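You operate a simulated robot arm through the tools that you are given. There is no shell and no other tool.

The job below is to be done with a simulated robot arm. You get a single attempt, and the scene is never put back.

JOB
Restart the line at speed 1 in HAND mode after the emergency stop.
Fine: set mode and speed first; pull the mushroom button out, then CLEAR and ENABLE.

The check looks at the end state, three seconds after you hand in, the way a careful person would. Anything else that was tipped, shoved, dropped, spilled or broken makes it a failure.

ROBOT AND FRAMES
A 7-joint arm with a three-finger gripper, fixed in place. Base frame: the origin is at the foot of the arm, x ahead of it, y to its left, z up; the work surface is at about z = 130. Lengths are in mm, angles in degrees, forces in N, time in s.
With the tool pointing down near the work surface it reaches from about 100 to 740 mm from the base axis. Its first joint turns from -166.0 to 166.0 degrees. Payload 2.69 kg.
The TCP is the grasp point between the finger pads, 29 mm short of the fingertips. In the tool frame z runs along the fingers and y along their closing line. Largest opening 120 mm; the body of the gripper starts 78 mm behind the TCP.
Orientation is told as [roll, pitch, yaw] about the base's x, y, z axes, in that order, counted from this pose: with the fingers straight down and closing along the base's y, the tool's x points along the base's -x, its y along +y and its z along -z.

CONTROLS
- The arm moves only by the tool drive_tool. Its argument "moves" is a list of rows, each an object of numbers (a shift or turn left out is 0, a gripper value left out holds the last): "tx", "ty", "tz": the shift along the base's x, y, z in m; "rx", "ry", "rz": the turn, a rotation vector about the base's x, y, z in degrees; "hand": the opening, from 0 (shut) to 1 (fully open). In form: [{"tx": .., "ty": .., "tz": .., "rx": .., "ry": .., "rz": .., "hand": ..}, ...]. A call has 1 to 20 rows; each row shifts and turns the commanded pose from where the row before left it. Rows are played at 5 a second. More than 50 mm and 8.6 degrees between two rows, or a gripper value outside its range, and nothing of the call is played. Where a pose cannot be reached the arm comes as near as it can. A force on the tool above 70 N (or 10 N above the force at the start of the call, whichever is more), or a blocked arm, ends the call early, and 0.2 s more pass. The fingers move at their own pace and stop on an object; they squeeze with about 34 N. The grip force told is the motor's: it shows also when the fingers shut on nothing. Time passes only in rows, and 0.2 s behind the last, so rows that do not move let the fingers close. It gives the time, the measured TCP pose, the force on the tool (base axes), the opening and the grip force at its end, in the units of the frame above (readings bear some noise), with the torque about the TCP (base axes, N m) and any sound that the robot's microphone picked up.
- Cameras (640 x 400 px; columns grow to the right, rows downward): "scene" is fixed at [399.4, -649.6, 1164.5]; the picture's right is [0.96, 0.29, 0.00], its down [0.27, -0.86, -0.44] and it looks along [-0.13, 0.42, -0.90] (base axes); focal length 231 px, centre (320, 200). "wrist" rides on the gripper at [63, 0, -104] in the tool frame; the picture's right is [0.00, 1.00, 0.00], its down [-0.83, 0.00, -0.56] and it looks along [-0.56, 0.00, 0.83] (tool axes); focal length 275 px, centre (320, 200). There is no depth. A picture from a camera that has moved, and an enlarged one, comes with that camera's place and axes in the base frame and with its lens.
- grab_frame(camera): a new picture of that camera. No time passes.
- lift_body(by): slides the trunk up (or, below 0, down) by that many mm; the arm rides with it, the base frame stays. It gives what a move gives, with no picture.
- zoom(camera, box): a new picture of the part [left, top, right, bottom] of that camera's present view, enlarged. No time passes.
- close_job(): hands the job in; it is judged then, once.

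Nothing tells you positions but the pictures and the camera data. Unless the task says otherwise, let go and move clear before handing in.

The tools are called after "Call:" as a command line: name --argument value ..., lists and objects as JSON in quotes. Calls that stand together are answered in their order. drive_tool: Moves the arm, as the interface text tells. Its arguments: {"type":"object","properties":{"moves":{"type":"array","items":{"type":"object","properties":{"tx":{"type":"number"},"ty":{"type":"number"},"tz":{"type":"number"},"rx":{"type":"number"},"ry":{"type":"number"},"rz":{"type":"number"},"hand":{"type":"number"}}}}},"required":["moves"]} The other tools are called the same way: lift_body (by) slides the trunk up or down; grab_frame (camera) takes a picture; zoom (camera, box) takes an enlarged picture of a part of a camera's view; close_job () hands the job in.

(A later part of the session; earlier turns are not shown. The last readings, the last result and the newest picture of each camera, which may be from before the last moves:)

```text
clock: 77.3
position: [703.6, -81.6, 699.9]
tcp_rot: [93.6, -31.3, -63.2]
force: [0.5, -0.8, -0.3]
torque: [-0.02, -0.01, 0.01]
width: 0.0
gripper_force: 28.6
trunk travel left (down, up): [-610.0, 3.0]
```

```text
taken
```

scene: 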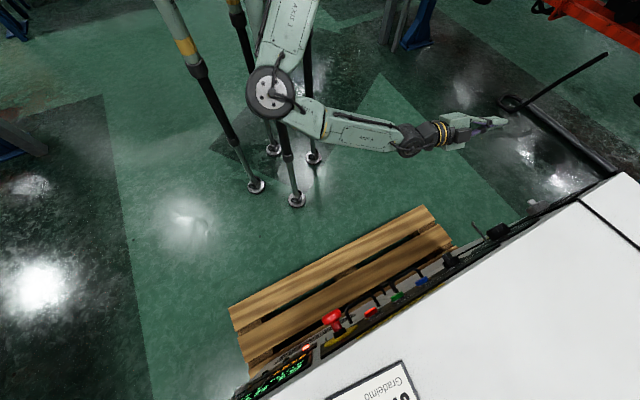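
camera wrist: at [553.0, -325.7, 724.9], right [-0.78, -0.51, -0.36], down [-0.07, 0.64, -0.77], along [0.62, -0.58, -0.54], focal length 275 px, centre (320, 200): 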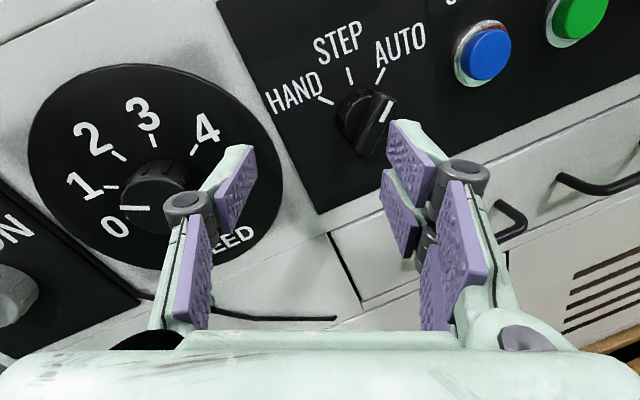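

The bend is now to the left. Next I'll swing the tool back to the right toward the panel about a fixed wrist, which should push the elbow left, away from the leg.

Call:
drive_tool --moves '[{"rz": -7.7, "tx": 0.0135, "ty": -0.0294, "tz": -0.0013}, {"rz": -7.7, "tx": 0.0095, "ty": -0.0308, "tz": -0.0013}, {"rz": -7.7, "tx": 0.0052, "ty": -0.0318, "tz": -0.0013}, {"rz": -7.7, "tx": 0.001, "ty": -0.0322, "tz": -0.0013}, {"rz": -7.7, "tx": -0.0033, "ty": -0.032, "tz": -0.0013}]'

Call:
grab_frame --camera "scene"

```text
clock: 78.5
position: [732.2, -234.4, 691.9]
tcp_rot: [93.5, -31.1, -101.6]
force: [0.5, 0.2, -0.1]
torque: [0.01, -0.01, 0.01]
width: 0.1
gripper_force: 28.3
trunk travel left (down, up): [-610.0, 3.0]
```

```text
taken
```

scene: 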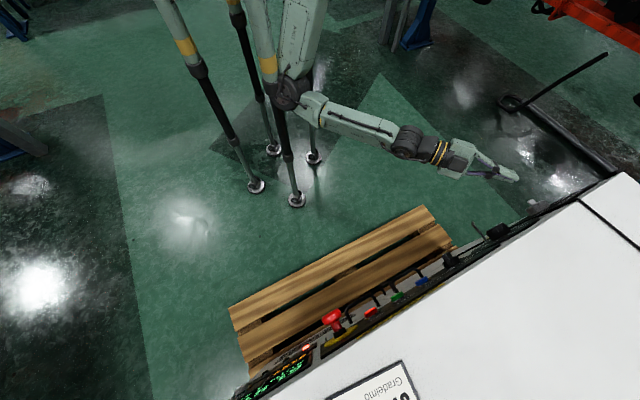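

Working as planned: the elbow is moving left and the forearm follows the tool. Continuing to −45°.

Call:
drive_tool --moves '[{"rz": -7.7, "tx": -0.0076, "ty": -0.0314, "tz": -0.001}, {"rz": -7.7, "tx": -0.0117, "ty": -0.03, "tz": -0.001}, {"rz": -7.7, "tx": -0.0157, "ty": -0.0282, "tz": -0.001}, {"rz": -7.7, "tx": -0.0193, "ty": -0.0258, "tz": -0.001}, {"rz": -4.4, "tx": -0.0125, "ty": -0.0135, "tz": -0.001}]'

Call:
grab_frame --camera "scene"

Call:
grab_frame --camera "wrist"

```text
clock: 79.7
position: [671.8, -350.3, 684.0]
tcp_rot: [91.9, -31.2, -131.9]
force: [0.4, -0.5, 0.9]
torque: [0.02, -0.01, 0.0]
width: 0.0
gripper_force: 28.7
out of reach, approached as far as the arm can: row 3
trunk travel left (down, up): [-610.0, 3.0]
```

```text
taken
```

scene: 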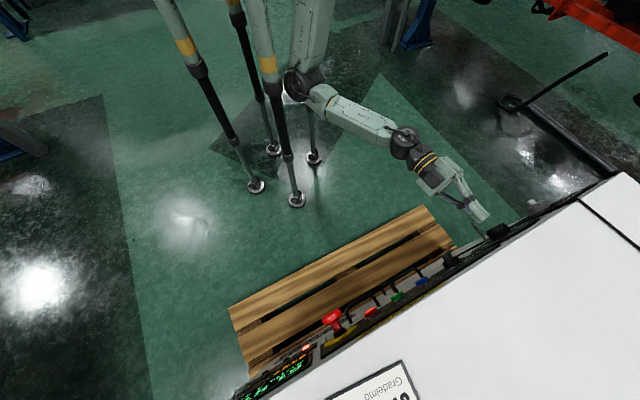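

```text
taken
camera wrist: at [630.5, -242.0, 648.8], right [0.32, 0.41, 0.85], down [-0.89, -0.16, 0.42], along [0.31, -0.9, 0.32], focal length 275 px, centre (320, 200)
```

wrist: 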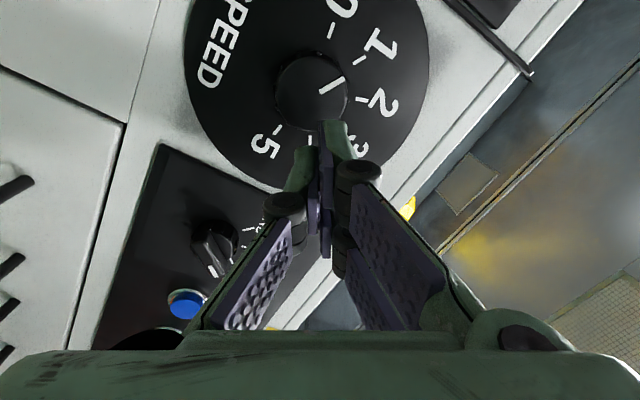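

Call:
drive_tool --moves '[{"rx": -1.7, "ry": 2.2, "rz": -0.8, "tx": -0.0134, "ty": -0.0169, "tz": -0.005}, {"rx": -1.7, "ry": 2.2, "rz": -0.8, "tx": -0.0134, "ty": -0.0169, "tz": -0.005}, {"rx": -1.7, "ry": 2.2, "rz": -0.8, "tx": -0.0134, "ty": -0.0169, "tz": -0.005}]'

Call:
grab_frame --camera "scene"

```text
clock: 80.7
position: [661.3, -381.5, 680.5]
tcp_rot: [91.4, -35.0, -133.3]
force: [0.4, 0.1, 0.1]
torque: [0.01, 0.01, -0.02]
width: 0.2
gripper_force: 29.1
trunk travel left (down, up): [-610.0, 3.0]
stopped in row 3: the arm was blocked; the commanded pose is now the measured one
```

```text
taken
```

scene: 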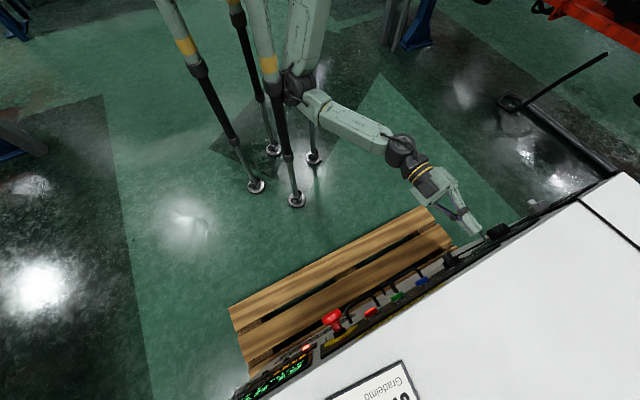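

The elbow touches the leg again at this azimuth. I only need to push the mode bar, so I'll approach at about −70° azimuth, which keeps the elbow well clear. I'll swing the tool right about a fixed wrist.

Call:
drive_tool --moves '[{"rz": -6.9, "tx": -0.0285, "ty": -0.0123, "tz": 0.004}, {"rz": -6.9, "tx": -0.0283, "ty": -0.0122, "tz": 0.004}, {"rz": -6.9, "tx": -0.025, "ty": -0.0145}, {"rz": -6.9, "tx": -0.0261, "ty": -0.0114}]'

Call:
grab_frame --camera "scene"

Call:
grab_frame --camera "wrist"

```text
clock: 81.9
position: [581.7, -404.6, 679.1]
tcp_rot: [88.1, -29.3, -159.1]
force: [0.3, -0.2, 0.2]
torque: [0.02, 0.03, 0.02]
width: 0.0
gripper_force: 28.4
trunk travel left (down, up): [-610.0, 3.0]
stopped in row 4: the arm was blocked; the commanded pose is now the measured one
```

```text
taken
```

scene: 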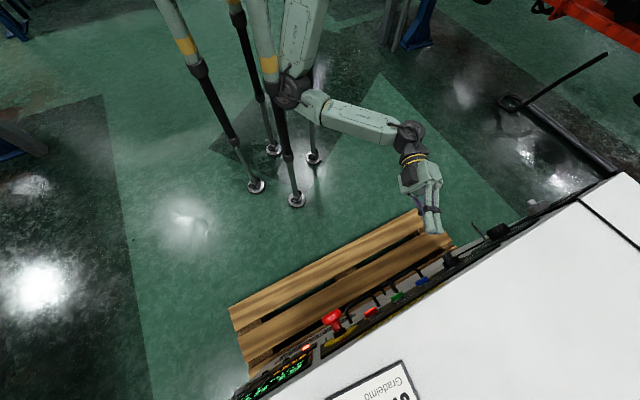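

```text
taken
camera wrist: at [598.0, -287.3, 652.2], right [0.47, 0.15, 0.87], down [-0.87, 0.26, 0.43], along [-0.17, -0.95, 0.25], focal length 275 px, centre (320, 200)
```

wrist: 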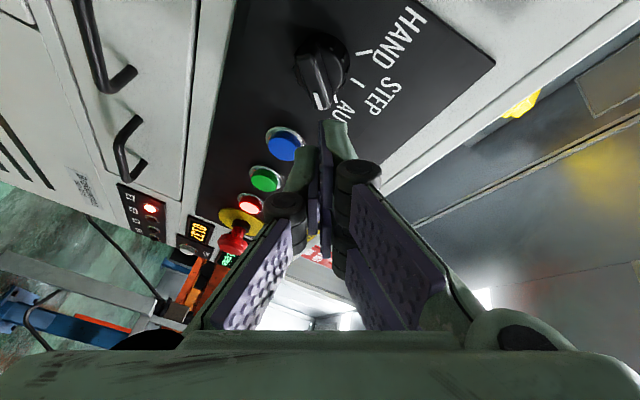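

Call:
drive_tool --moves '[{"tx": 0.013, "ty": 0.0, "tz": -0.003}, {"tx": 0.013, "ty": 0.0, "tz": -0.004}, {"tx": 0.013, "ty": 0.0, "tz": -0.004}, {"tx": 0.013, "ty": 0.0, "tz": -0.004}]'

Call:
grab_frame --camera "scene"

Call:
grab_frame --camera "wrist"

```text
clock: 82.9
position: [630.2, -408.0, 666.4]
tcp_rot: [88.4, -29.7, -159.5]
force: [-0.2, 0.2, 0.5]
torque: [0.0, 0.0, 0.01]
width: 0.0
gripper_force: 28.9
trunk travel left (down, up): [-610.0, 3.0]
```

```text
taken
```

scene: 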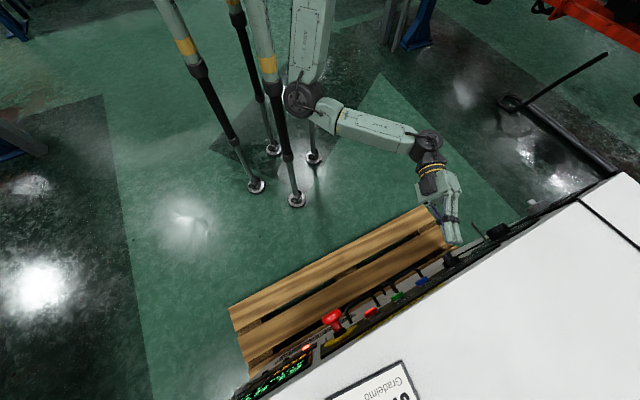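

```text
taken
camera wrist: at [646.6, -291.3, 638.1], right [0.48, 0.15, 0.87], down [-0.86, 0.27, 0.43], along [-0.17, -0.95, 0.26], focal length 275 px, centre (320, 200)
```

wrist: 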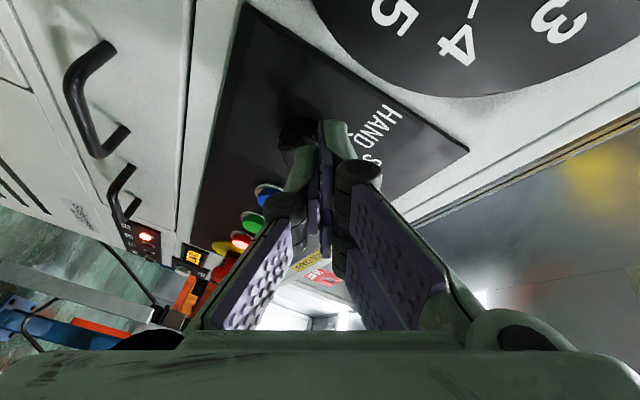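

Call:
zoom --camera "wrist" --box '[220, 70, 420, 220]'

```text
2.67 times, centred on (320, 145) of wrist
camera zoom: at [646.6, -291.3, 638.1], right [0.48, 0.15, 0.87], down [-0.86, 0.27, 0.43], along [-0.17, -0.95, 0.26], focal length 734 px, centre (320, 347)
```

zoom: 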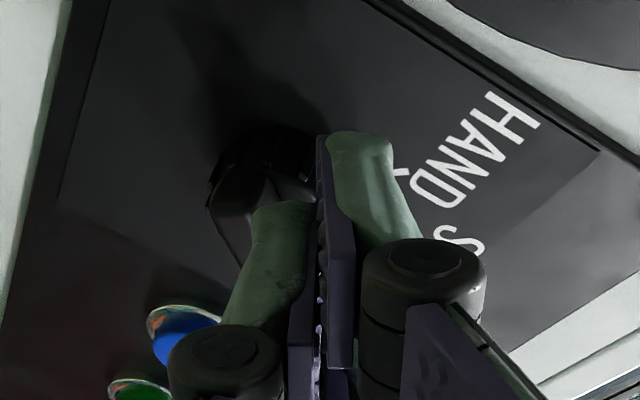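

I'm beside the mode bar with closed fingers. I'll advance so the fingertip overlaps the bar, then push its lower end around.

Call:
drive_tool --moves '[{"tx": 0.007, "ty": -0.007}, {"tx": 0.006, "ty": -0.006}, {"tx": 0.004, "ty": -0.004}]'

Call:
zoom --camera "wrist" --box '[200, 50, 440, 220]'

```text
clock: 83.7
position: [645.1, -426.3, 667.1]
tcp_rot: [88.4, -29.6, -159.5]
force: [0.1, -1.0, -0.1]
torque: [0.01, 0.0, 0.01]
width: 0.1
gripper_force: 29.0
trunk travel left (down, up): [-610.0, 3.0]
```

```text
2.35 times, centred on (320, 135) of wrist
camera zoom: at [662.1, -308.4, 638.0], right [0.48, 0.15, 0.87], down [-0.86, 0.27, 0.43], along [-0.17, -0.95, 0.26], focal length 648 px, centre (320, 353)
```

zoom: 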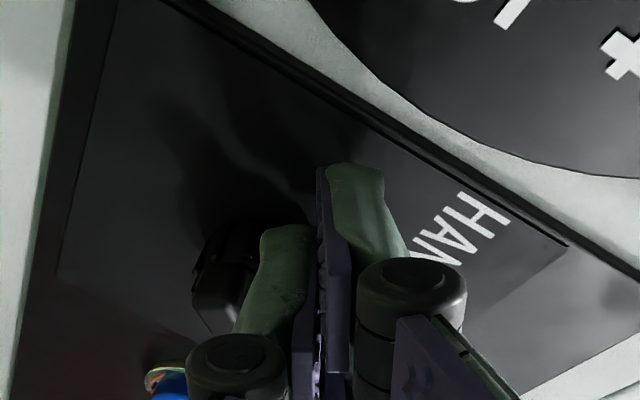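

Call:
drive_tool --moves '[{"tx": -0.0004, "ty": -0.0004, "tz": -0.0038}, {"tx": 0.0001, "ty": 0.0001, "tz": -0.0058}, {"tx": -0.001, "ty": -0.001, "tz": -0.0057}, {"tx": -0.0019, "ty": -0.0019, "tz": -0.005}]'

Call:
zoom --camera "wrist" --box '[200, 50, 440, 220]'

```text
clock: 84.7
position: [643.4, -428.0, 644.7]
tcp_rot: [88.3, -29.6, -159.3]
force: [5.0, 4.2, 1.4]
torque: [-0.01, 0.09, 0.11]
width: 0.0
gripper_force: 28.5
trunk travel left (down, up): [-610.0, 3.0]
```

```text
2.35 times, centred on (320, 135) of wrist
camera zoom: at [659.5, -311.0, 617.4], right [0.48, 0.15, 0.87], down [-0.86, 0.27, 0.43], along [-0.17, -0.95, 0.26], focal length 648 px, centre (320, 353)
```

zoom: 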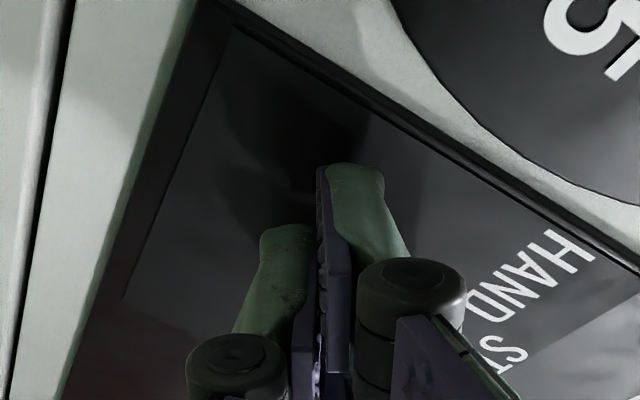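

There's a light reaction force of about 6 N toward +q, which is consistent with the bar turning. I'll continue the arc.

Call:
drive_tool --moves '[{"tx": -0.0032, "ty": -0.0032, "tz": -0.0043}, {"tx": -0.0037, "ty": -0.0037, "tz": -0.003}, {"tx": -0.0039, "ty": -0.0039, "tz": -0.0016}]'

Call:
zoom --camera "wrist" --box '[200, 50, 440, 220]'

Call:
zoom --camera "scene" --box '[420, 220, 520, 290]'

Call:
zoom --camera "scene" --box '[225, 340, 325, 400]'

```text
clock: 85.5
position: [636.4, -434.9, 633.6]
tcp_rot: [88.2, -29.6, -158.7]
force: [21.0, 23.0, -8.4]
torque: [-0.17, 0.38, 0.52]
width: 0.0
gripper_force: 28.6
trunk travel left (down, up): [-610.0, 3.0]
```

```text
2.35 times, centred on (320, 135) of wrist
camera zoom: at [651.3, -317.6, 606.2], right [0.48, 0.15, 0.87], down [-0.87, 0.26, 0.43], along [-0.16, -0.95, 0.25], focal length 648 px, centre (320, 353)
```

zoom: 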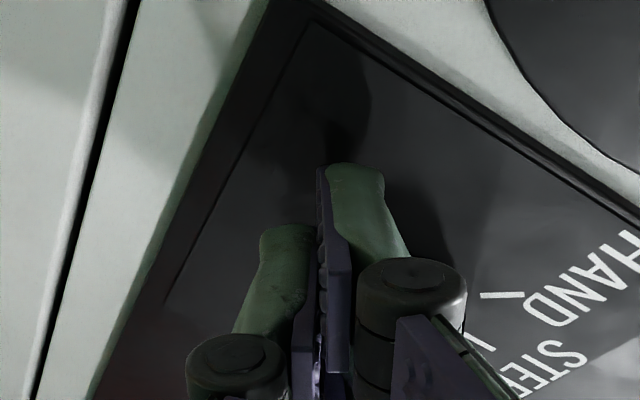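

```text
5.71 times, centred on (470, 255) of scene
camera zoom: at [399.4, -649.6, 1164.5], right [0.96, 0.29, 0.0], down [0.27, -0.86, -0.44], along [-0.13, 0.42, -0.9], focal length 1322 px, centre (-537, -114)
```

zoom: 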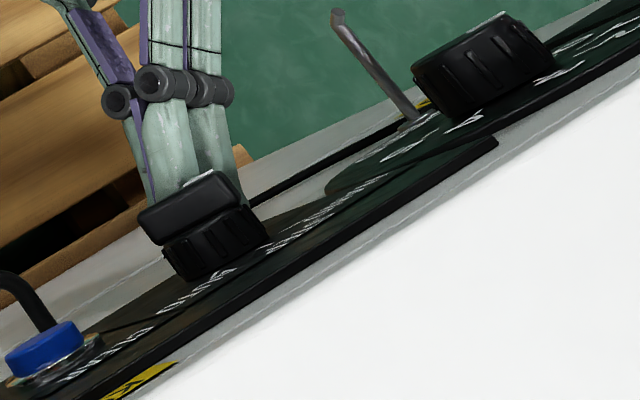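

```text
6.40 times, centred on (275, 370) of scene
camera zoom: at [399.4, -649.6, 1164.5], right [0.96, 0.29, 0.0], down [0.27, -0.86, -0.44], along [-0.13, 0.42, -0.9], focal length 1481 px, centre (608, -888)
```

zoom: 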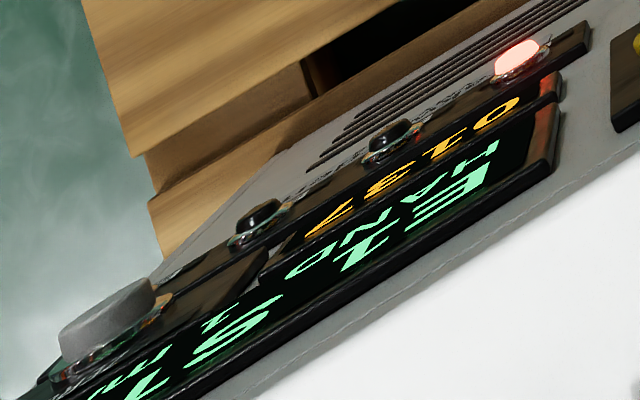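

The display now reads HAND 1 m/min and the bar's white mark has swung to the HAND side. I'll back the finger off and check both knobs.

Call:
drive_tool --moves '[{"tx": 0.003, "ty": 0.003, "tz": -0.001}, {"tx": -0.007, "ty": 0.007}, {"tx": -0.01, "ty": 0.01}, {"tx": -0.01, "ty": 0.01}]'

Call:
grab_frame --camera "wrist"

Call:
zoom --camera "scene" --box '[420, 200, 540, 290]'

Call:
grab_frame --camera "scene"

```text
clock: 86.5
position: [605.7, -411.5, 636.7]
tcp_rot: [88.5, -29.6, -159.7]
force: [-0.8, 0.7, -0.1]
torque: [0.02, -0.02, -0.03]
width: 0.1
gripper_force: 28.9
trunk travel left (down, up): [-610.0, 3.0]
```

```text
taken
camera wrist: at [622.0, -293.7, 607.6], right [0.48, 0.15, 0.87], down [-0.86, 0.27, 0.43], along [-0.17, -0.95, 0.26], focal length 275 px, centre (320, 200)
```

wrist: 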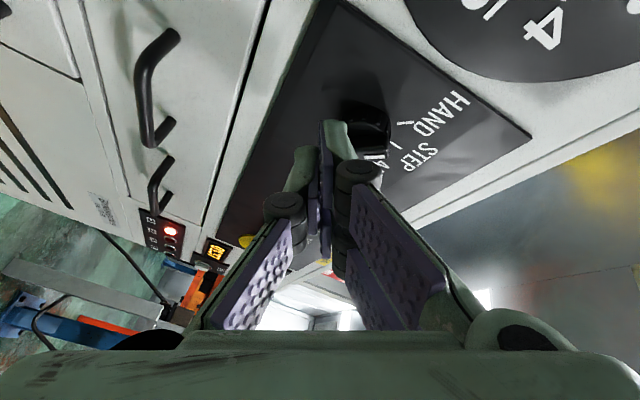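

```text
4.44 times, centred on (480, 245) of scene
camera zoom: at [399.4, -649.6, 1164.5], right [0.96, 0.29, 0.0], down [0.27, -0.86, -0.44], along [-0.13, 0.42, -0.9], focal length 1028 px, centre (-391, 0)
```

zoom: 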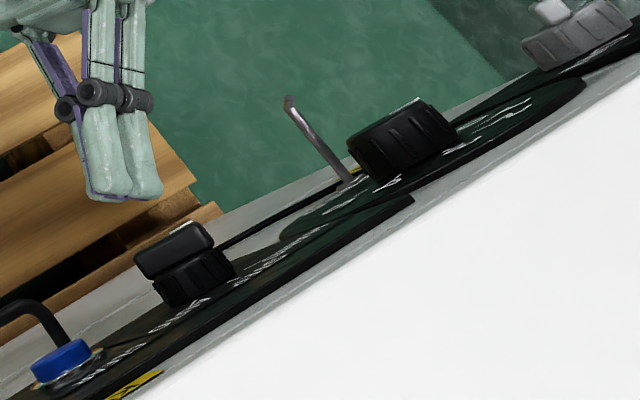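

```text
taken
```

scene: 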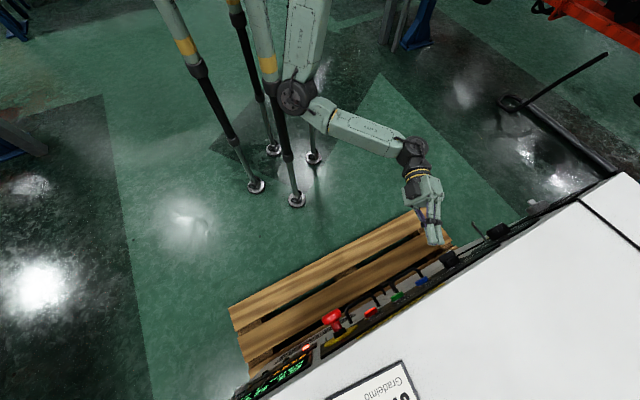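

Both knobs are set. Next is the mushroom. To keep the elbow free, I'll approach it obliquely at about −98° azimuth with the fingers closing vertically, travelling along the panel at a safe distance.

Call:
drive_tool --moves '[{"rx": 0.7, "ry": -3.68, "rz": -3.5, "tx": -0.0215, "ty": -0.0205, "tz": 0.0055}, {"rx": 0.6, "ry": -3.7, "rz": -3.5, "tx": -0.0215, "ty": -0.0205, "tz": 0.0055}, {"rx": 0.5, "ry": -3.72, "rz": -3.5, "tx": -0.0215, "ty": -0.0205, "tz": 0.0055}]'

Call:
grab_frame --camera "scene"

```text
clock: 87.3
position: [542.4, -469.9, 651.8]
tcp_rot: [89.7, -18.4, -170.4]
force: [0.7, -0.8, -0.6]
torque: [-0.01, 0.01, 0.0]
width: 0.0
gripper_force: 29.1
trunk travel left (down, up): [-610.0, 3.0]
```

```text
taken
```

scene: 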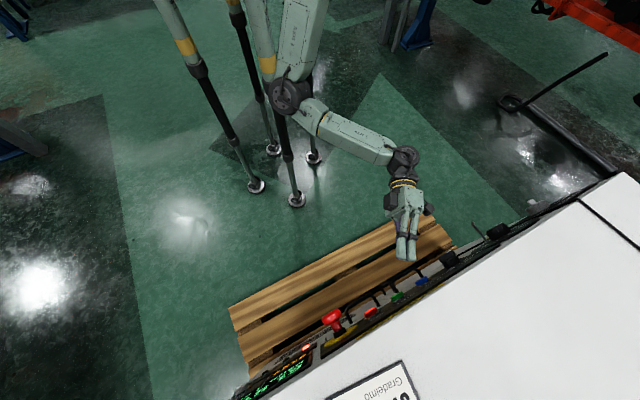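

Call:
drive_tool --moves '[{"rx": 0.3, "ry": -3.7, "rz": -3.5, "tx": -0.0217, "ty": -0.0215, "tz": 0.003}, {"rx": 0.1, "ry": -3.7, "rz": -3.5, "tx": -0.0217, "ty": -0.0215, "tz": 0.003}, {"rx": -0.1, "ry": -3.7, "rz": -3.5, "tx": -0.0217, "ty": -0.0215, "tz": 0.003}]'

Call:
grab_frame --camera "scene"

Call:
grab_frame --camera "wrist"

```text
clock: 88.1
position: [477.6, -533.6, 661.4]
tcp_rot: [90.1, -7.2, 178.8]
force: [-0.2, -0.5, 0.1]
torque: [-0.02, -0.01, -0.01]
width: 0.1
gripper_force: 27.9
trunk travel left (down, up): [-610.0, 3.0]
```

```text
taken
```

scene: 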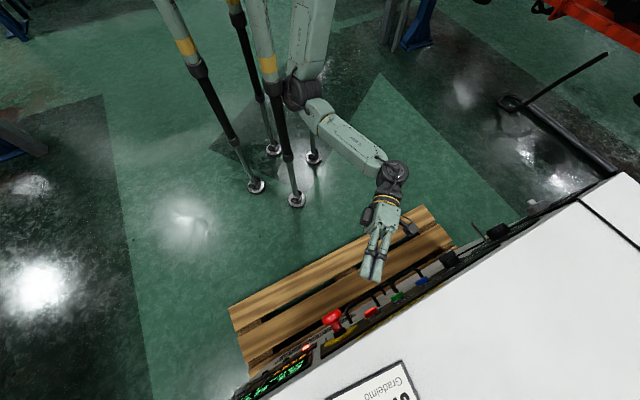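

```text
taken
camera wrist: at [543.6, -432.0, 652.9], right [0.13, 0.0, 0.99], down [-0.81, 0.57, 0.11], along [-0.57, -0.82, 0.07], focal length 275 px, centre (320, 200)
```

wrist: 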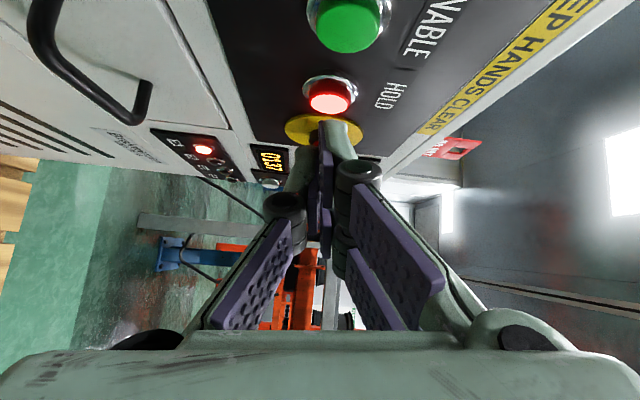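

Call:
drive_tool --moves '[{"rx": 0.0, "ry": -2.4, "rz": -0.6, "tx": -0.0167, "ty": -0.0157, "tz": 0.002, "hand": 0.6}, {"rx": -0.1, "ry": -2.4, "rz": -0.6, "tx": -0.0167, "ty": -0.0157, "tz": 0.002}, {"rx": -0.1, "ry": -2.4, "rz": -0.6, "tx": -0.0167, "ty": -0.0157, "tz": 0.002}, {"tx": 0.0}]'

Call:
grab_frame --camera "scene"

Call:
grab_frame --camera "wrist"

```text
clock: 89.1
position: [428.9, -581.1, 667.3]
tcp_rot: [90.0, -0.2, 177.1]
force: [0.1, -0.3, -0.3]
torque: [-0.01, 0.02, 0.02]
width: 71.8
gripper_force: 0.0
trunk travel left (down, up): [-610.0, 3.0]
```

```text
taken
```

scene: 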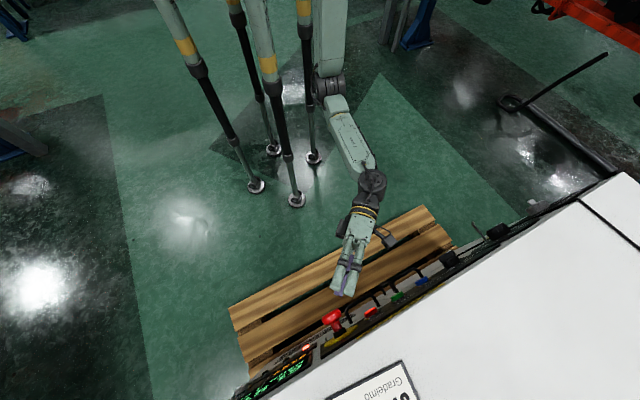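

```text
taken
camera wrist: at [497.0, -481.0, 667.2], right [0.01, 0.0, 1.0], down [-0.8, 0.6, 0.01], along [-0.6, -0.8, 0.0], focal length 275 px, centre (320, 200)
```

wrist: 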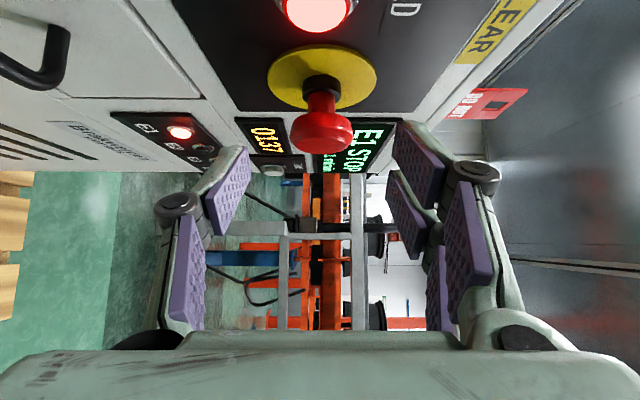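

The mushroom is lined up at p≈761, q≈−160, z≈668, and the elbow is well clear. I'll slide the open fingers over and under the head.

Call:
drive_tool --moves '[{"tx": -0.001, "ty": -0.018, "tz": 0.001}, {"tx": -0.001, "ty": -0.018}, {"tx": -0.001, "ty": -0.018}, {"tx": -0.001, "ty": -0.0175}, {"tx": 0.0}]'

Call:
grab_frame --camera "wrist"

Call:
zoom --camera "scene" --box '[280, 260, 400, 350]'

```text
clock: 90.3
position: [422.1, -654.0, 669.8]
tcp_rot: [89.7, -0.3, 177.2]
force: [-0.5, -0.4, 0.8]
torque: [-0.04, 0.02, -0.03]
width: 72.0
gripper_force: 0.1
trunk travel left (down, up): [-610.0, 3.0]
```

```text
taken
camera wrist: at [492.0, -553.8, 670.2], right [0.01, -0.01, 1.0], down [-0.8, 0.6, 0.01], along [-0.6, -0.8, 0.0], focal length 275 px, centre (320, 200)
```

wrist: 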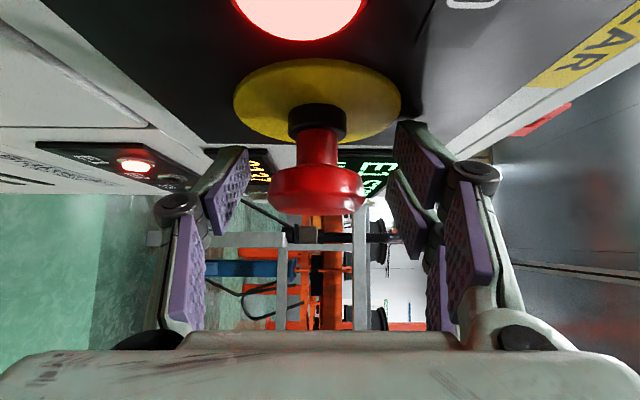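

```text
4.44 times, centred on (340, 305) of scene
camera zoom: at [399.4, -649.6, 1164.5], right [0.96, 0.29, 0.0], down [0.27, -0.86, -0.44], along [-0.13, 0.42, -0.9], focal length 1028 px, centre (231, -267)
```

zoom: 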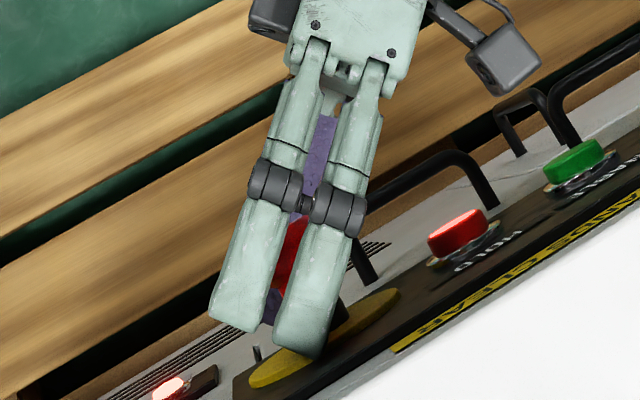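

The head sits centred between the pads. Closing now.

Call:
drive_tool --moves '[{"hand": 0.0}, {"hand": 0.0}, {"hand": 0.0}, {"hand": 0.0}]'

Call:
grab_frame --camera "wrist"

```text
clock: 91.3
position: [421.4, -654.2, 667.2]
tcp_rot: [89.5, -0.3, 177.0]
force: [-8.3, 12.6, -7.6]
torque: [-0.55, -0.48, -0.06]
width: 37.8
gripper_force: 34.1
trunk travel left (down, up): [-610.0, 3.0]
```

```text
taken
camera wrist: at [490.2, -553.9, 668.7], right [0.01, -0.01, 1.0], down [-0.8, 0.6, 0.01], along [-0.6, -0.8, 0.0], focal length 275 px, centre (320, 200)
```

wrist: 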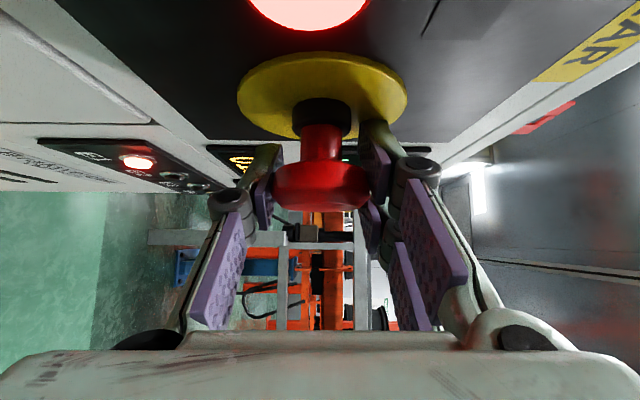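

Gripped at 38 mm. I'll pull straight out along the panel normal.

Call:
drive_tool --moves '[{"tx": -0.0021, "ty": 0.0021}, {"tx": -0.0021, "ty": 0.0021}, {"tx": -0.0021, "ty": 0.0021}, {"tx": -0.0021, "ty": 0.0021}]'

Call:
grab_frame --camera "wrist"

```text
clock: 92.3
position: [415.0, -647.8, 668.1]
tcp_rot: [89.9, -0.1, 177.1]
force: [-1.5, -37.6, -10.2]
torque: [-0.07, 0.22, -0.47]
width: 37.4
gripper_force: 45.5
trunk travel left (down, up): [-610.0, 3.0]
```

```text
taken
camera wrist: at [483.6, -547.1, 668.2], right [0.01, 0.0, 1.0], down [-0.8, 0.6, 0.01], along [-0.6, -0.8, 0.0], focal length 275 px, centre (320, 200)
```

wrist: 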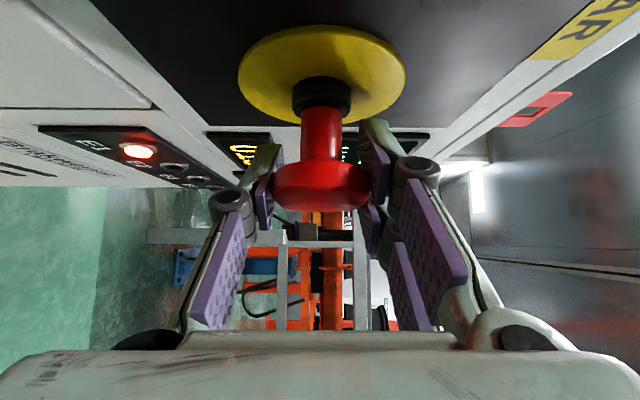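

The head has come out about 9 mm with the gripper. I'll pull slightly more to make sure it's at its outer stop, and check the display.

Call:
drive_tool --moves '[{"tx": -0.0015, "ty": 0.0015}, {"tx": -0.0015, "ty": 0.0015}]'

Call:
zoom --camera "wrist" --box '[220, 0, 420, 230]'

Call:
zoom --camera "scene" --box '[225, 340, 325, 400]'

```text
clock: 92.9
position: [413.3, -644.5, 666.5]
tcp_rot: [89.8, -0.1, 177.3]
force: [5.3, -46.1, -7.8]
torque: [-0.12, -0.06, -0.13]
width: 37.8
gripper_force: 44.9
trunk travel left (down, up): [-610.0, 3.0]
```

```text
1.74 times, centred on (320, 115) of wrist
camera zoom: at [482.8, -543.1, 668.1], right [0.01, 0.0, 1.0], down [-0.8, 0.59, 0.01], along [-0.59, -0.8, 0.0], focal length 479 px, centre (320, 348)
```

zoom: 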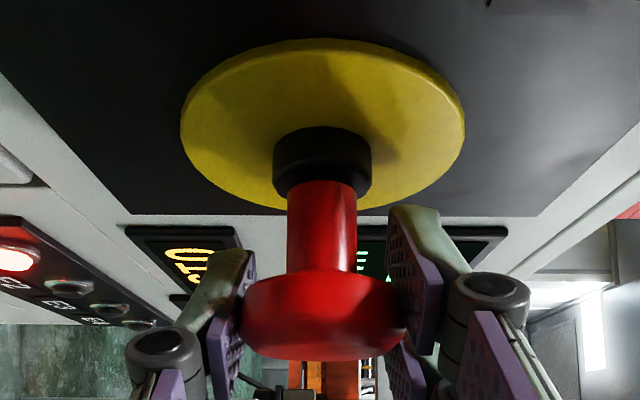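

```text
6.40 times, centred on (275, 370) of scene
camera zoom: at [399.4, -649.6, 1164.5], right [0.96, 0.29, 0.0], down [0.27, -0.86, -0.44], along [-0.13, 0.42, -0.9], focal length 1481 px, centre (608, -888)
```

zoom: 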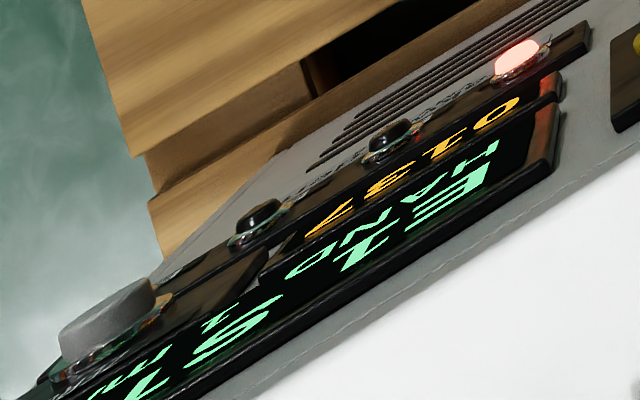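

Call:
drive_tool --moves '[{"tx": -0.0022, "ty": 0.0008}, {"tx": -0.0018, "ty": 0.0012}]'

Call:
zoom --camera "wrist" --box '[220, 0, 420, 230]'

```text
clock: 93.5
position: [413.0, -640.2, 667.1]
tcp_rot: [90.2, -0.1, 177.5]
force: [23.4, -46.7, -1.7]
torque: [0.11, -0.03, -0.08]
width: 37.8
gripper_force: 44.7
trunk travel left (down, up): [-610.0, 3.0]
```

```text
1.74 times, centred on (320, 115) of wrist
camera zoom: at [481.4, -539.9, 667.9], right [0.01, 0.0, 1.0], down [-0.81, 0.59, 0.0], along [-0.59, -0.81, 0.0], focal length 479 px, centre (320, 348)
```

zoom: 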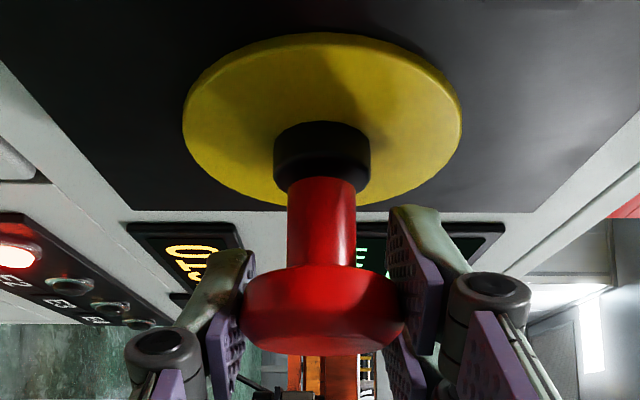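

The pull force has risen to about 50 N without further travel and the stem is clearly longer, so it's at its stop. I'll release and check that it stays out.

Call:
drive_tool --moves '[{"hand": 0.6}, {"hand": 0.6}, {"hand": 0.6}]'

Call:
zoom --camera "wrist" --box '[220, 0, 420, 230]'

Call:
zoom --camera "scene" --box '[225, 290, 385, 400]'

```text
clock: 94.3
position: [408.3, -640.9, 666.8]
tcp_rot: [90.2, -0.1, 177.1]
force: [-0.2, -0.6, 0.3]
torque: [-0.01, 0.03, 0.0]
width: 72.1
gripper_force: 0.0
trunk travel left (down, up): [-610.0, 3.0]
```

```text
1.74 times, centred on (320, 115) of wrist
camera zoom: at [476.8, -540.3, 668.0], right [0.01, 0.0, 1.0], down [-0.8, 0.6, 0.01], along [-0.6, -0.8, 0.0], focal length 479 px, centre (320, 348)
```

zoom: 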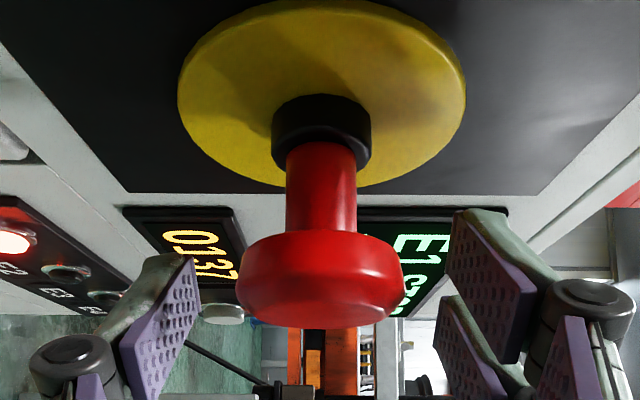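

```text
3.64 times, centred on (305, 345) of scene
camera zoom: at [399.4, -649.6, 1164.5], right [0.96, 0.29, 0.0], down [0.27, -0.86, -0.44], along [-0.13, 0.42, -0.9], focal length 842 px, centre (374, -327)
```

zoom: 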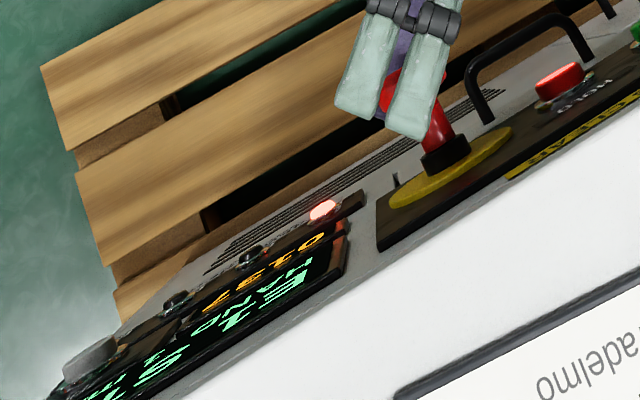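

The mushroom stays out with its stem clearly extended. I'll retreat along the fingers, close the gripper, and head for CLEAR.

Call:
drive_tool --moves '[{"tx": 0.001, "ty": 0.018}, {"tx": 0.001, "ty": 0.02}, {"tx": 0.001, "ty": 0.02}, {"tx": 0.001, "ty": 0.02, "hand": 0.0}, {"tx": 0.018, "ty": 0.009}, {"tx": 0.022, "ty": 0.011}]'

Call:
drive_tool --moves '[{"tx": 0.024, "ty": 0.011, "tz": -0.001}, {"tx": 0.024, "ty": 0.011, "tz": -0.001}, {"tx": 0.022, "ty": 0.011}, {"tx": 0.022, "ty": 0.011}]'

Call:
grab_frame --camera "scene"

Call:
grab_frame --camera "wrist"

```text
clock: 95.7
position: [450.2, -543.1, 667.9]
tcp_rot: [90.0, -0.1, 177.0]
force: [0.7, 0.6, 0.0]
torque: [0.0, 0.0, 0.03]
width: 11.7
gripper_force: 1.5
trunk travel left (down, up): [-610.0, 3.0]
```

```text
clock: 96.7
position: [534.8, -507.4, 677.5]
tcp_rot: [90.1, 0.0, 177.1]
force: [0.8, 0.2, 0.1]
torque: [0.0, -0.04, 0.05]
width: 0.0
gripper_force: 28.6
out of reach, approached as far as the arm can: row 2, 3
trunk travel left (down, up): [-610.0, 3.0]
```

```text
taken
```

scene: 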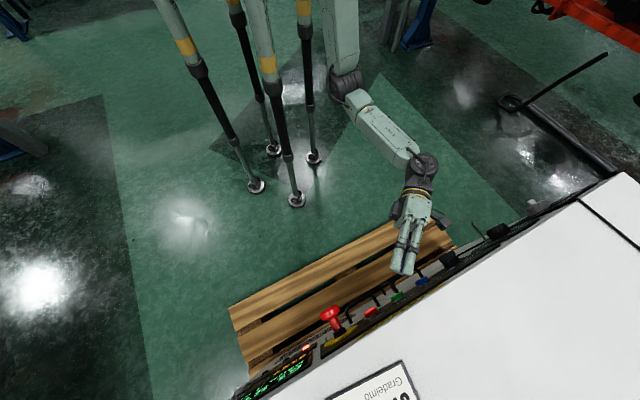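

```text
taken
camera wrist: at [604.0, -406.7, 678.2], right [0.01, 0.0, 1.0], down [-0.8, 0.6, 0.01], along [-0.6, -0.8, 0.0], focal length 275 px, centre (320, 200)
```

wrist: 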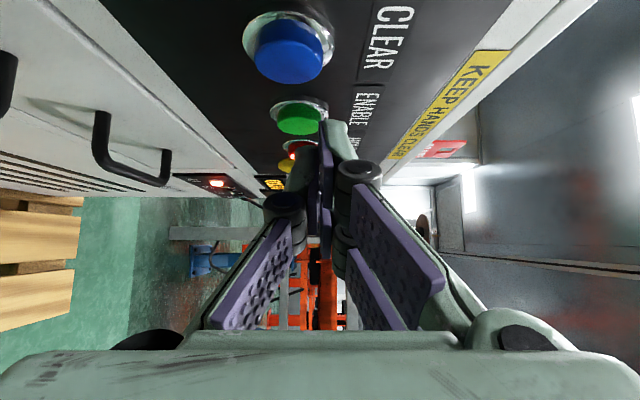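

CLEAR is at about q=37, z=665, p≈790, and ENABLE at about q=−26. That last step brushed the reach limit, so I'll ease the roll and azimuth back a little while lining up with CLEAR.

Call:
drive_tool --moves '[{"rx": 0.1, "ry": 5, "rz": 3, "tx": 0.005, "ty": 0.01, "tz": -0.002}, {"rx": 0.1, "ry": 5, "rz": 3, "tx": 0.006, "ty": 0.008, "tz": -0.002}, {"rx": 0.0, "ry": 5, "rz": 3, "tx": 0.006, "ty": 0.006, "tz": -0.004}]'

Call:
grab_frame --camera "wrist"

```text
clock: 97.5
position: [551.2, -482.8, 671.1]
tcp_rot: [89.5, -15.3, -173.8]
force: [0.8, 0.5, -0.1]
torque: [0.0, 0.01, 0.02]
width: 0.0
gripper_force: 28.6
trunk travel left (down, up): [-610.0, 3.0]
```

```text
taken
camera wrist: at [601.6, -373.1, 655.3], right [0.27, 0.02, 0.96], down [-0.86, 0.47, 0.23], along [-0.45, -0.88, 0.14], focal length 275 px, centre (320, 200)
```

wrist: 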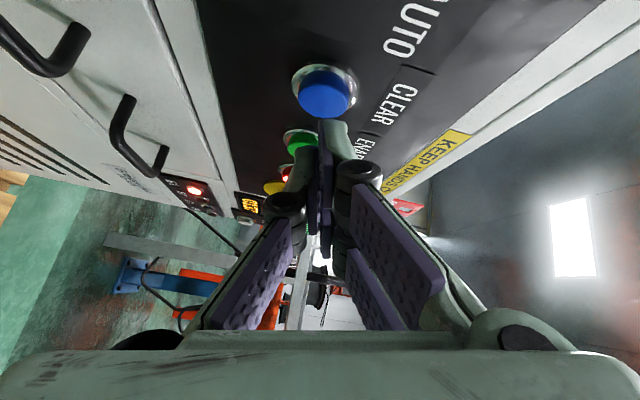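

Call:
drive_tool --moves '[{"tx": 0.0055, "ty": -0.0055, "tz": -0.003}, {"tx": 0.0055, "ty": -0.0055, "tz": -0.003}, {"tx": 0.0045, "ty": -0.0045}]'

Call:
zoom --camera "wrist" --box '[240, 40, 420, 180]'

Call:
zoom --camera "scene" --box '[370, 250, 470, 310]'

```text
clock: 98.3
position: [566.7, -498.1, 663.9]
tcp_rot: [89.5, -15.1, -173.8]
force: [0.1, 0.4, -0.4]
torque: [0.0, 0.0, -0.01]
width: 0.1
gripper_force: 28.6
trunk travel left (down, up): [-610.0, 3.0]
```

```text
2.86 times, centred on (330, 110) of wrist
camera zoom: at [616.9, -388.0, 648.8], right [0.26, 0.02, 0.96], down [-0.86, 0.47, 0.23], along [-0.44, -0.88, 0.14], focal length 786 px, centre (291, 457)
```

zoom: 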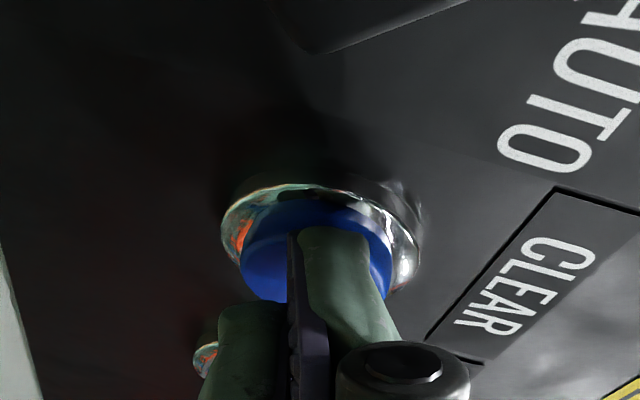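

```text
6.40 times, centred on (420, 280) of scene
camera zoom: at [399.4, -649.6, 1164.5], right [0.96, 0.29, 0.0], down [0.27, -0.86, -0.44], along [-0.13, 0.42, -0.9], focal length 1481 px, centre (-320, -312)
```

zoom: 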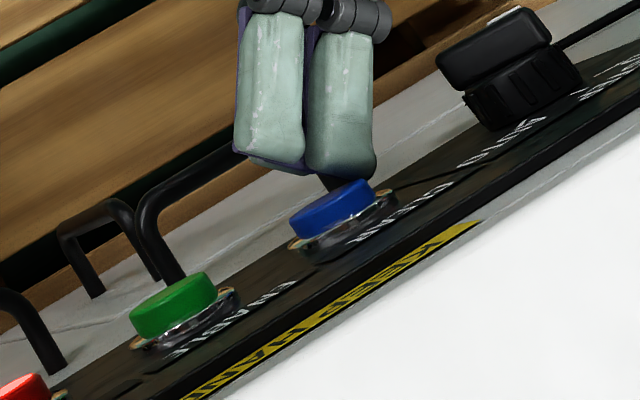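

The fingertip is right in front of the blue CLEAR button. I'll press in small steps.

Call:
drive_tool --moves '[{"tx": 0.0021, "ty": -0.0021}, {"tx": 0.0021, "ty": -0.0021}, {"tx": 0.0014, "ty": -0.0014}]'

Call:
zoom --camera "scene" --box '[370, 250, 470, 310]'

```text
clock: 99.1
position: [570.8, -501.8, 664.9]
tcp_rot: [89.4, -15.3, -173.9]
force: [-25.2, 46.5, 0.7]
torque: [0.14, 0.05, 0.42]
width: 0.1
gripper_force: 28.6
trunk travel left (down, up): [-610.0, 3.0]
heard: click
```

```text
6.40 times, centred on (420, 280) of scene
camera zoom: at [399.4, -649.6, 1164.5], right [0.96, 0.29, 0.0], down [0.27, -0.86, -0.44], along [-0.13, 0.42, -0.9], focal length 1481 px, centre (-320, -312)
```

zoom: 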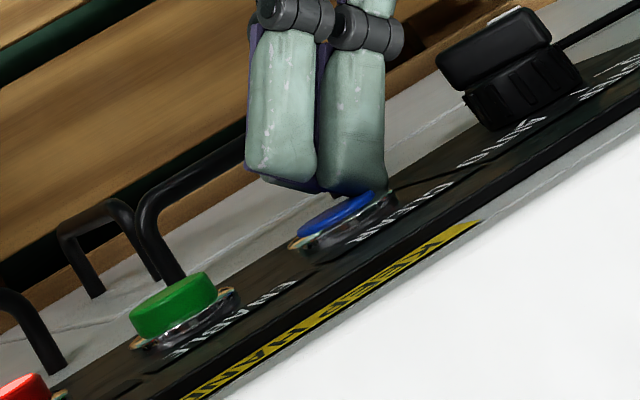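

A click, and the CLEAR button went in. I'll back off and look at the display.

Call:
drive_tool --moves '[{"tx": -0.004, "ty": 0.004}, {"tx": -0.006, "ty": 0.006}, {"tx": -0.006, "ty": 0.006}]'

Call:
zoom --camera "scene" --box '[225, 340, 325, 400]'

Call:
zoom --camera "scene" --box '[300, 240, 480, 360]'

Call:
grab_frame --camera "wrist"

```text
clock: 99.9
position: [557.6, -488.6, 665.4]
tcp_rot: [89.5, -15.1, -173.8]
force: [-0.2, 0.0, -0.3]
torque: [0.03, 0.0, 0.01]
width: 0.0
gripper_force: 29.0
trunk travel left (down, up): [-610.0, 3.0]
```

```text
6.40 times, centred on (275, 370) of scene
camera zoom: at [399.4, -649.6, 1164.5], right [0.96, 0.29, 0.0], down [0.27, -0.86, -0.44], along [-0.13, 0.42, -0.9], focal length 1481 px, centre (608, -888)
```

zoom: 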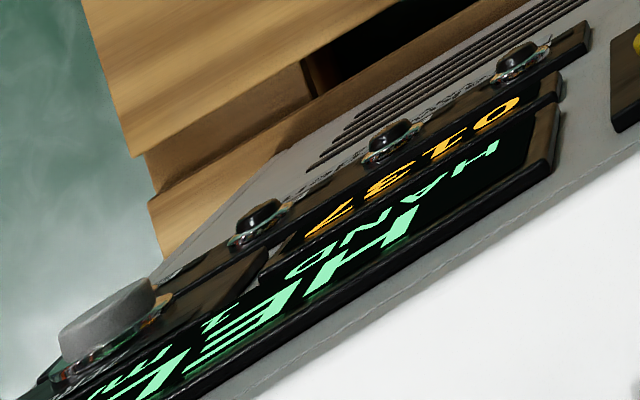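

```text
3.33 times, centred on (390, 300) of scene
camera zoom: at [399.4, -649.6, 1164.5], right [0.96, 0.29, 0.0], down [0.27, -0.86, -0.44], along [-0.13, 0.42, -0.9], focal length 771 px, centre (87, -133)
```

zoom: 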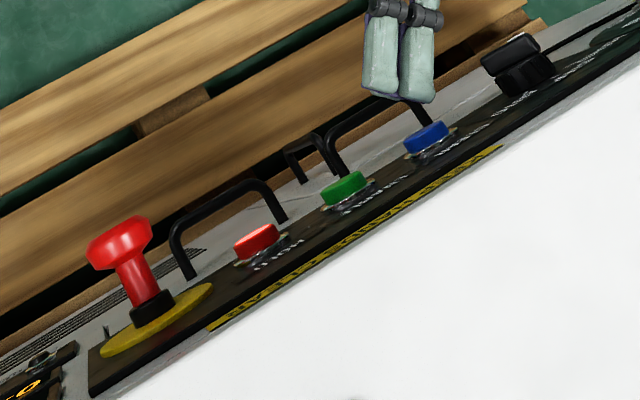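

```text
taken
camera wrist: at [607.1, -378.4, 649.9], right [0.26, 0.02, 0.96], down [-0.86, 0.47, 0.22], along [-0.45, -0.88, 0.14], focal length 275 px, centre (320, 200)
```

wrist: 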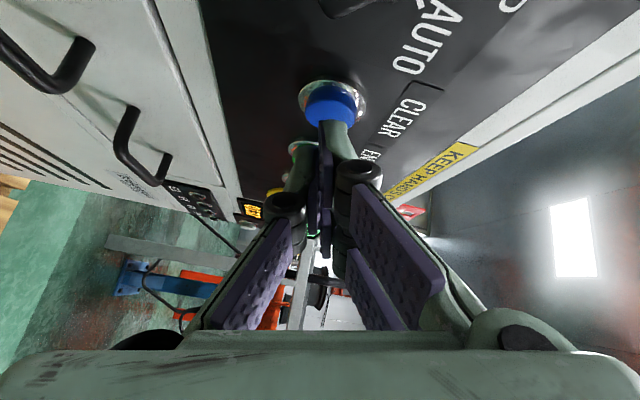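

The alarm cleared: the display reads HELD / HAND 1 m/min and the E1 lamp is off. Next is ENABLE. I'll move 64 mm to the right (−q) at a safe distance.

Call:
drive_tool --moves '[{"tx": -0.0163, "ty": -0.0139, "tz": 0.0}, {"tx": -0.0163, "ty": -0.0139, "tz": 0.0}, {"tx": -0.0163, "ty": -0.0139, "tz": 0.0}, {"tx": 0.0}]'

Call:
grab_frame --camera "wrist"

Call:
zoom --camera "scene" --box '[320, 250, 460, 350]'

```text
clock: 100.9
position: [508.2, -531.1, 665.5]
tcp_rot: [89.4, -15.1, -173.8]
force: [0.0, 0.4, -0.3]
torque: [0.04, -0.01, 0.0]
width: 0.1
gripper_force: 28.1
trunk travel left (down, up): [-610.0, 3.0]
```

```text
taken
camera wrist: at [558.0, -419.9, 650.3], right [0.26, 0.02, 0.96], down [-0.86, 0.47, 0.23], along [-0.45, -0.88, 0.14], focal length 275 px, centre (320, 200)
```

wrist: 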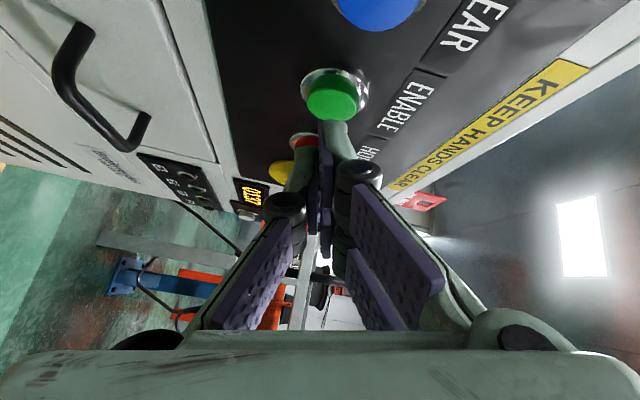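

```text
4.00 times, centred on (390, 300) of scene
camera zoom: at [399.4, -649.6, 1164.5], right [0.96, 0.29, 0.0], down [0.27, -0.86, -0.44], along [-0.13, 0.42, -0.9], focal length 926 px, centre (40, -200)
```

zoom: 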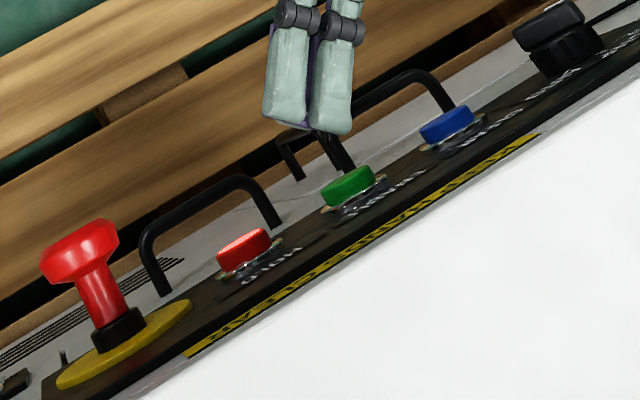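

Call:
drive_tool --moves '[{"tx": 0.005, "ty": -0.005}, {"tx": 0.005, "ty": -0.005}, {"tx": 0.003, "ty": -0.003}, {"tx": 0.002, "ty": -0.002}]'

Call:
drive_tool --moves '[{"tx": 0.0014, "ty": -0.0014}, {"tx": 0.0014, "ty": -0.0014}]'

Call:
zoom --camera "scene" --box '[320, 250, 460, 350]'

```text
clock: 101.9
position: [521.5, -545.3, 665.2]
tcp_rot: [89.5, -15.2, -173.9]
force: [-2.2, 3.7, -0.4]
torque: [0.02, 0.01, 0.05]
width: 0.0
gripper_force: 27.9
trunk travel left (down, up): [-610.0, 3.0]
heard: click
```

```text
clock: 102.5
position: [523.6, -547.0, 665.4]
tcp_rot: [89.5, -15.3, -173.9]
force: [-20.4, 36.3, -0.2]
torque: [0.11, 0.02, 0.43]
width: 0.0
gripper_force: 29.2
trunk travel left (down, up): [-610.0, 3.0]
```

```text
4.00 times, centred on (390, 300) of scene
camera zoom: at [399.4, -649.6, 1164.5], right [0.96, 0.29, 0.0], down [0.27, -0.86, -0.44], along [-0.13, 0.42, -0.9], focal length 926 px, centre (40, -200)
```

zoom: 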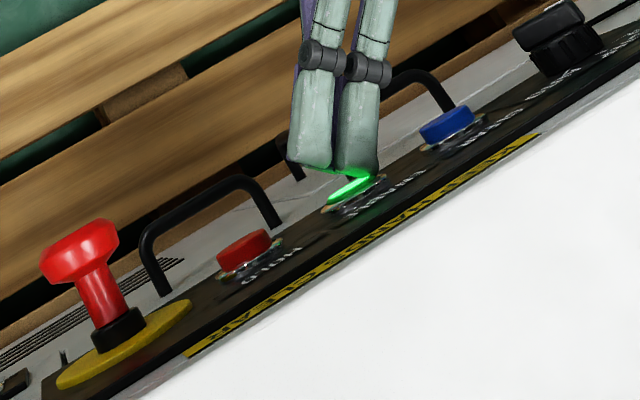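

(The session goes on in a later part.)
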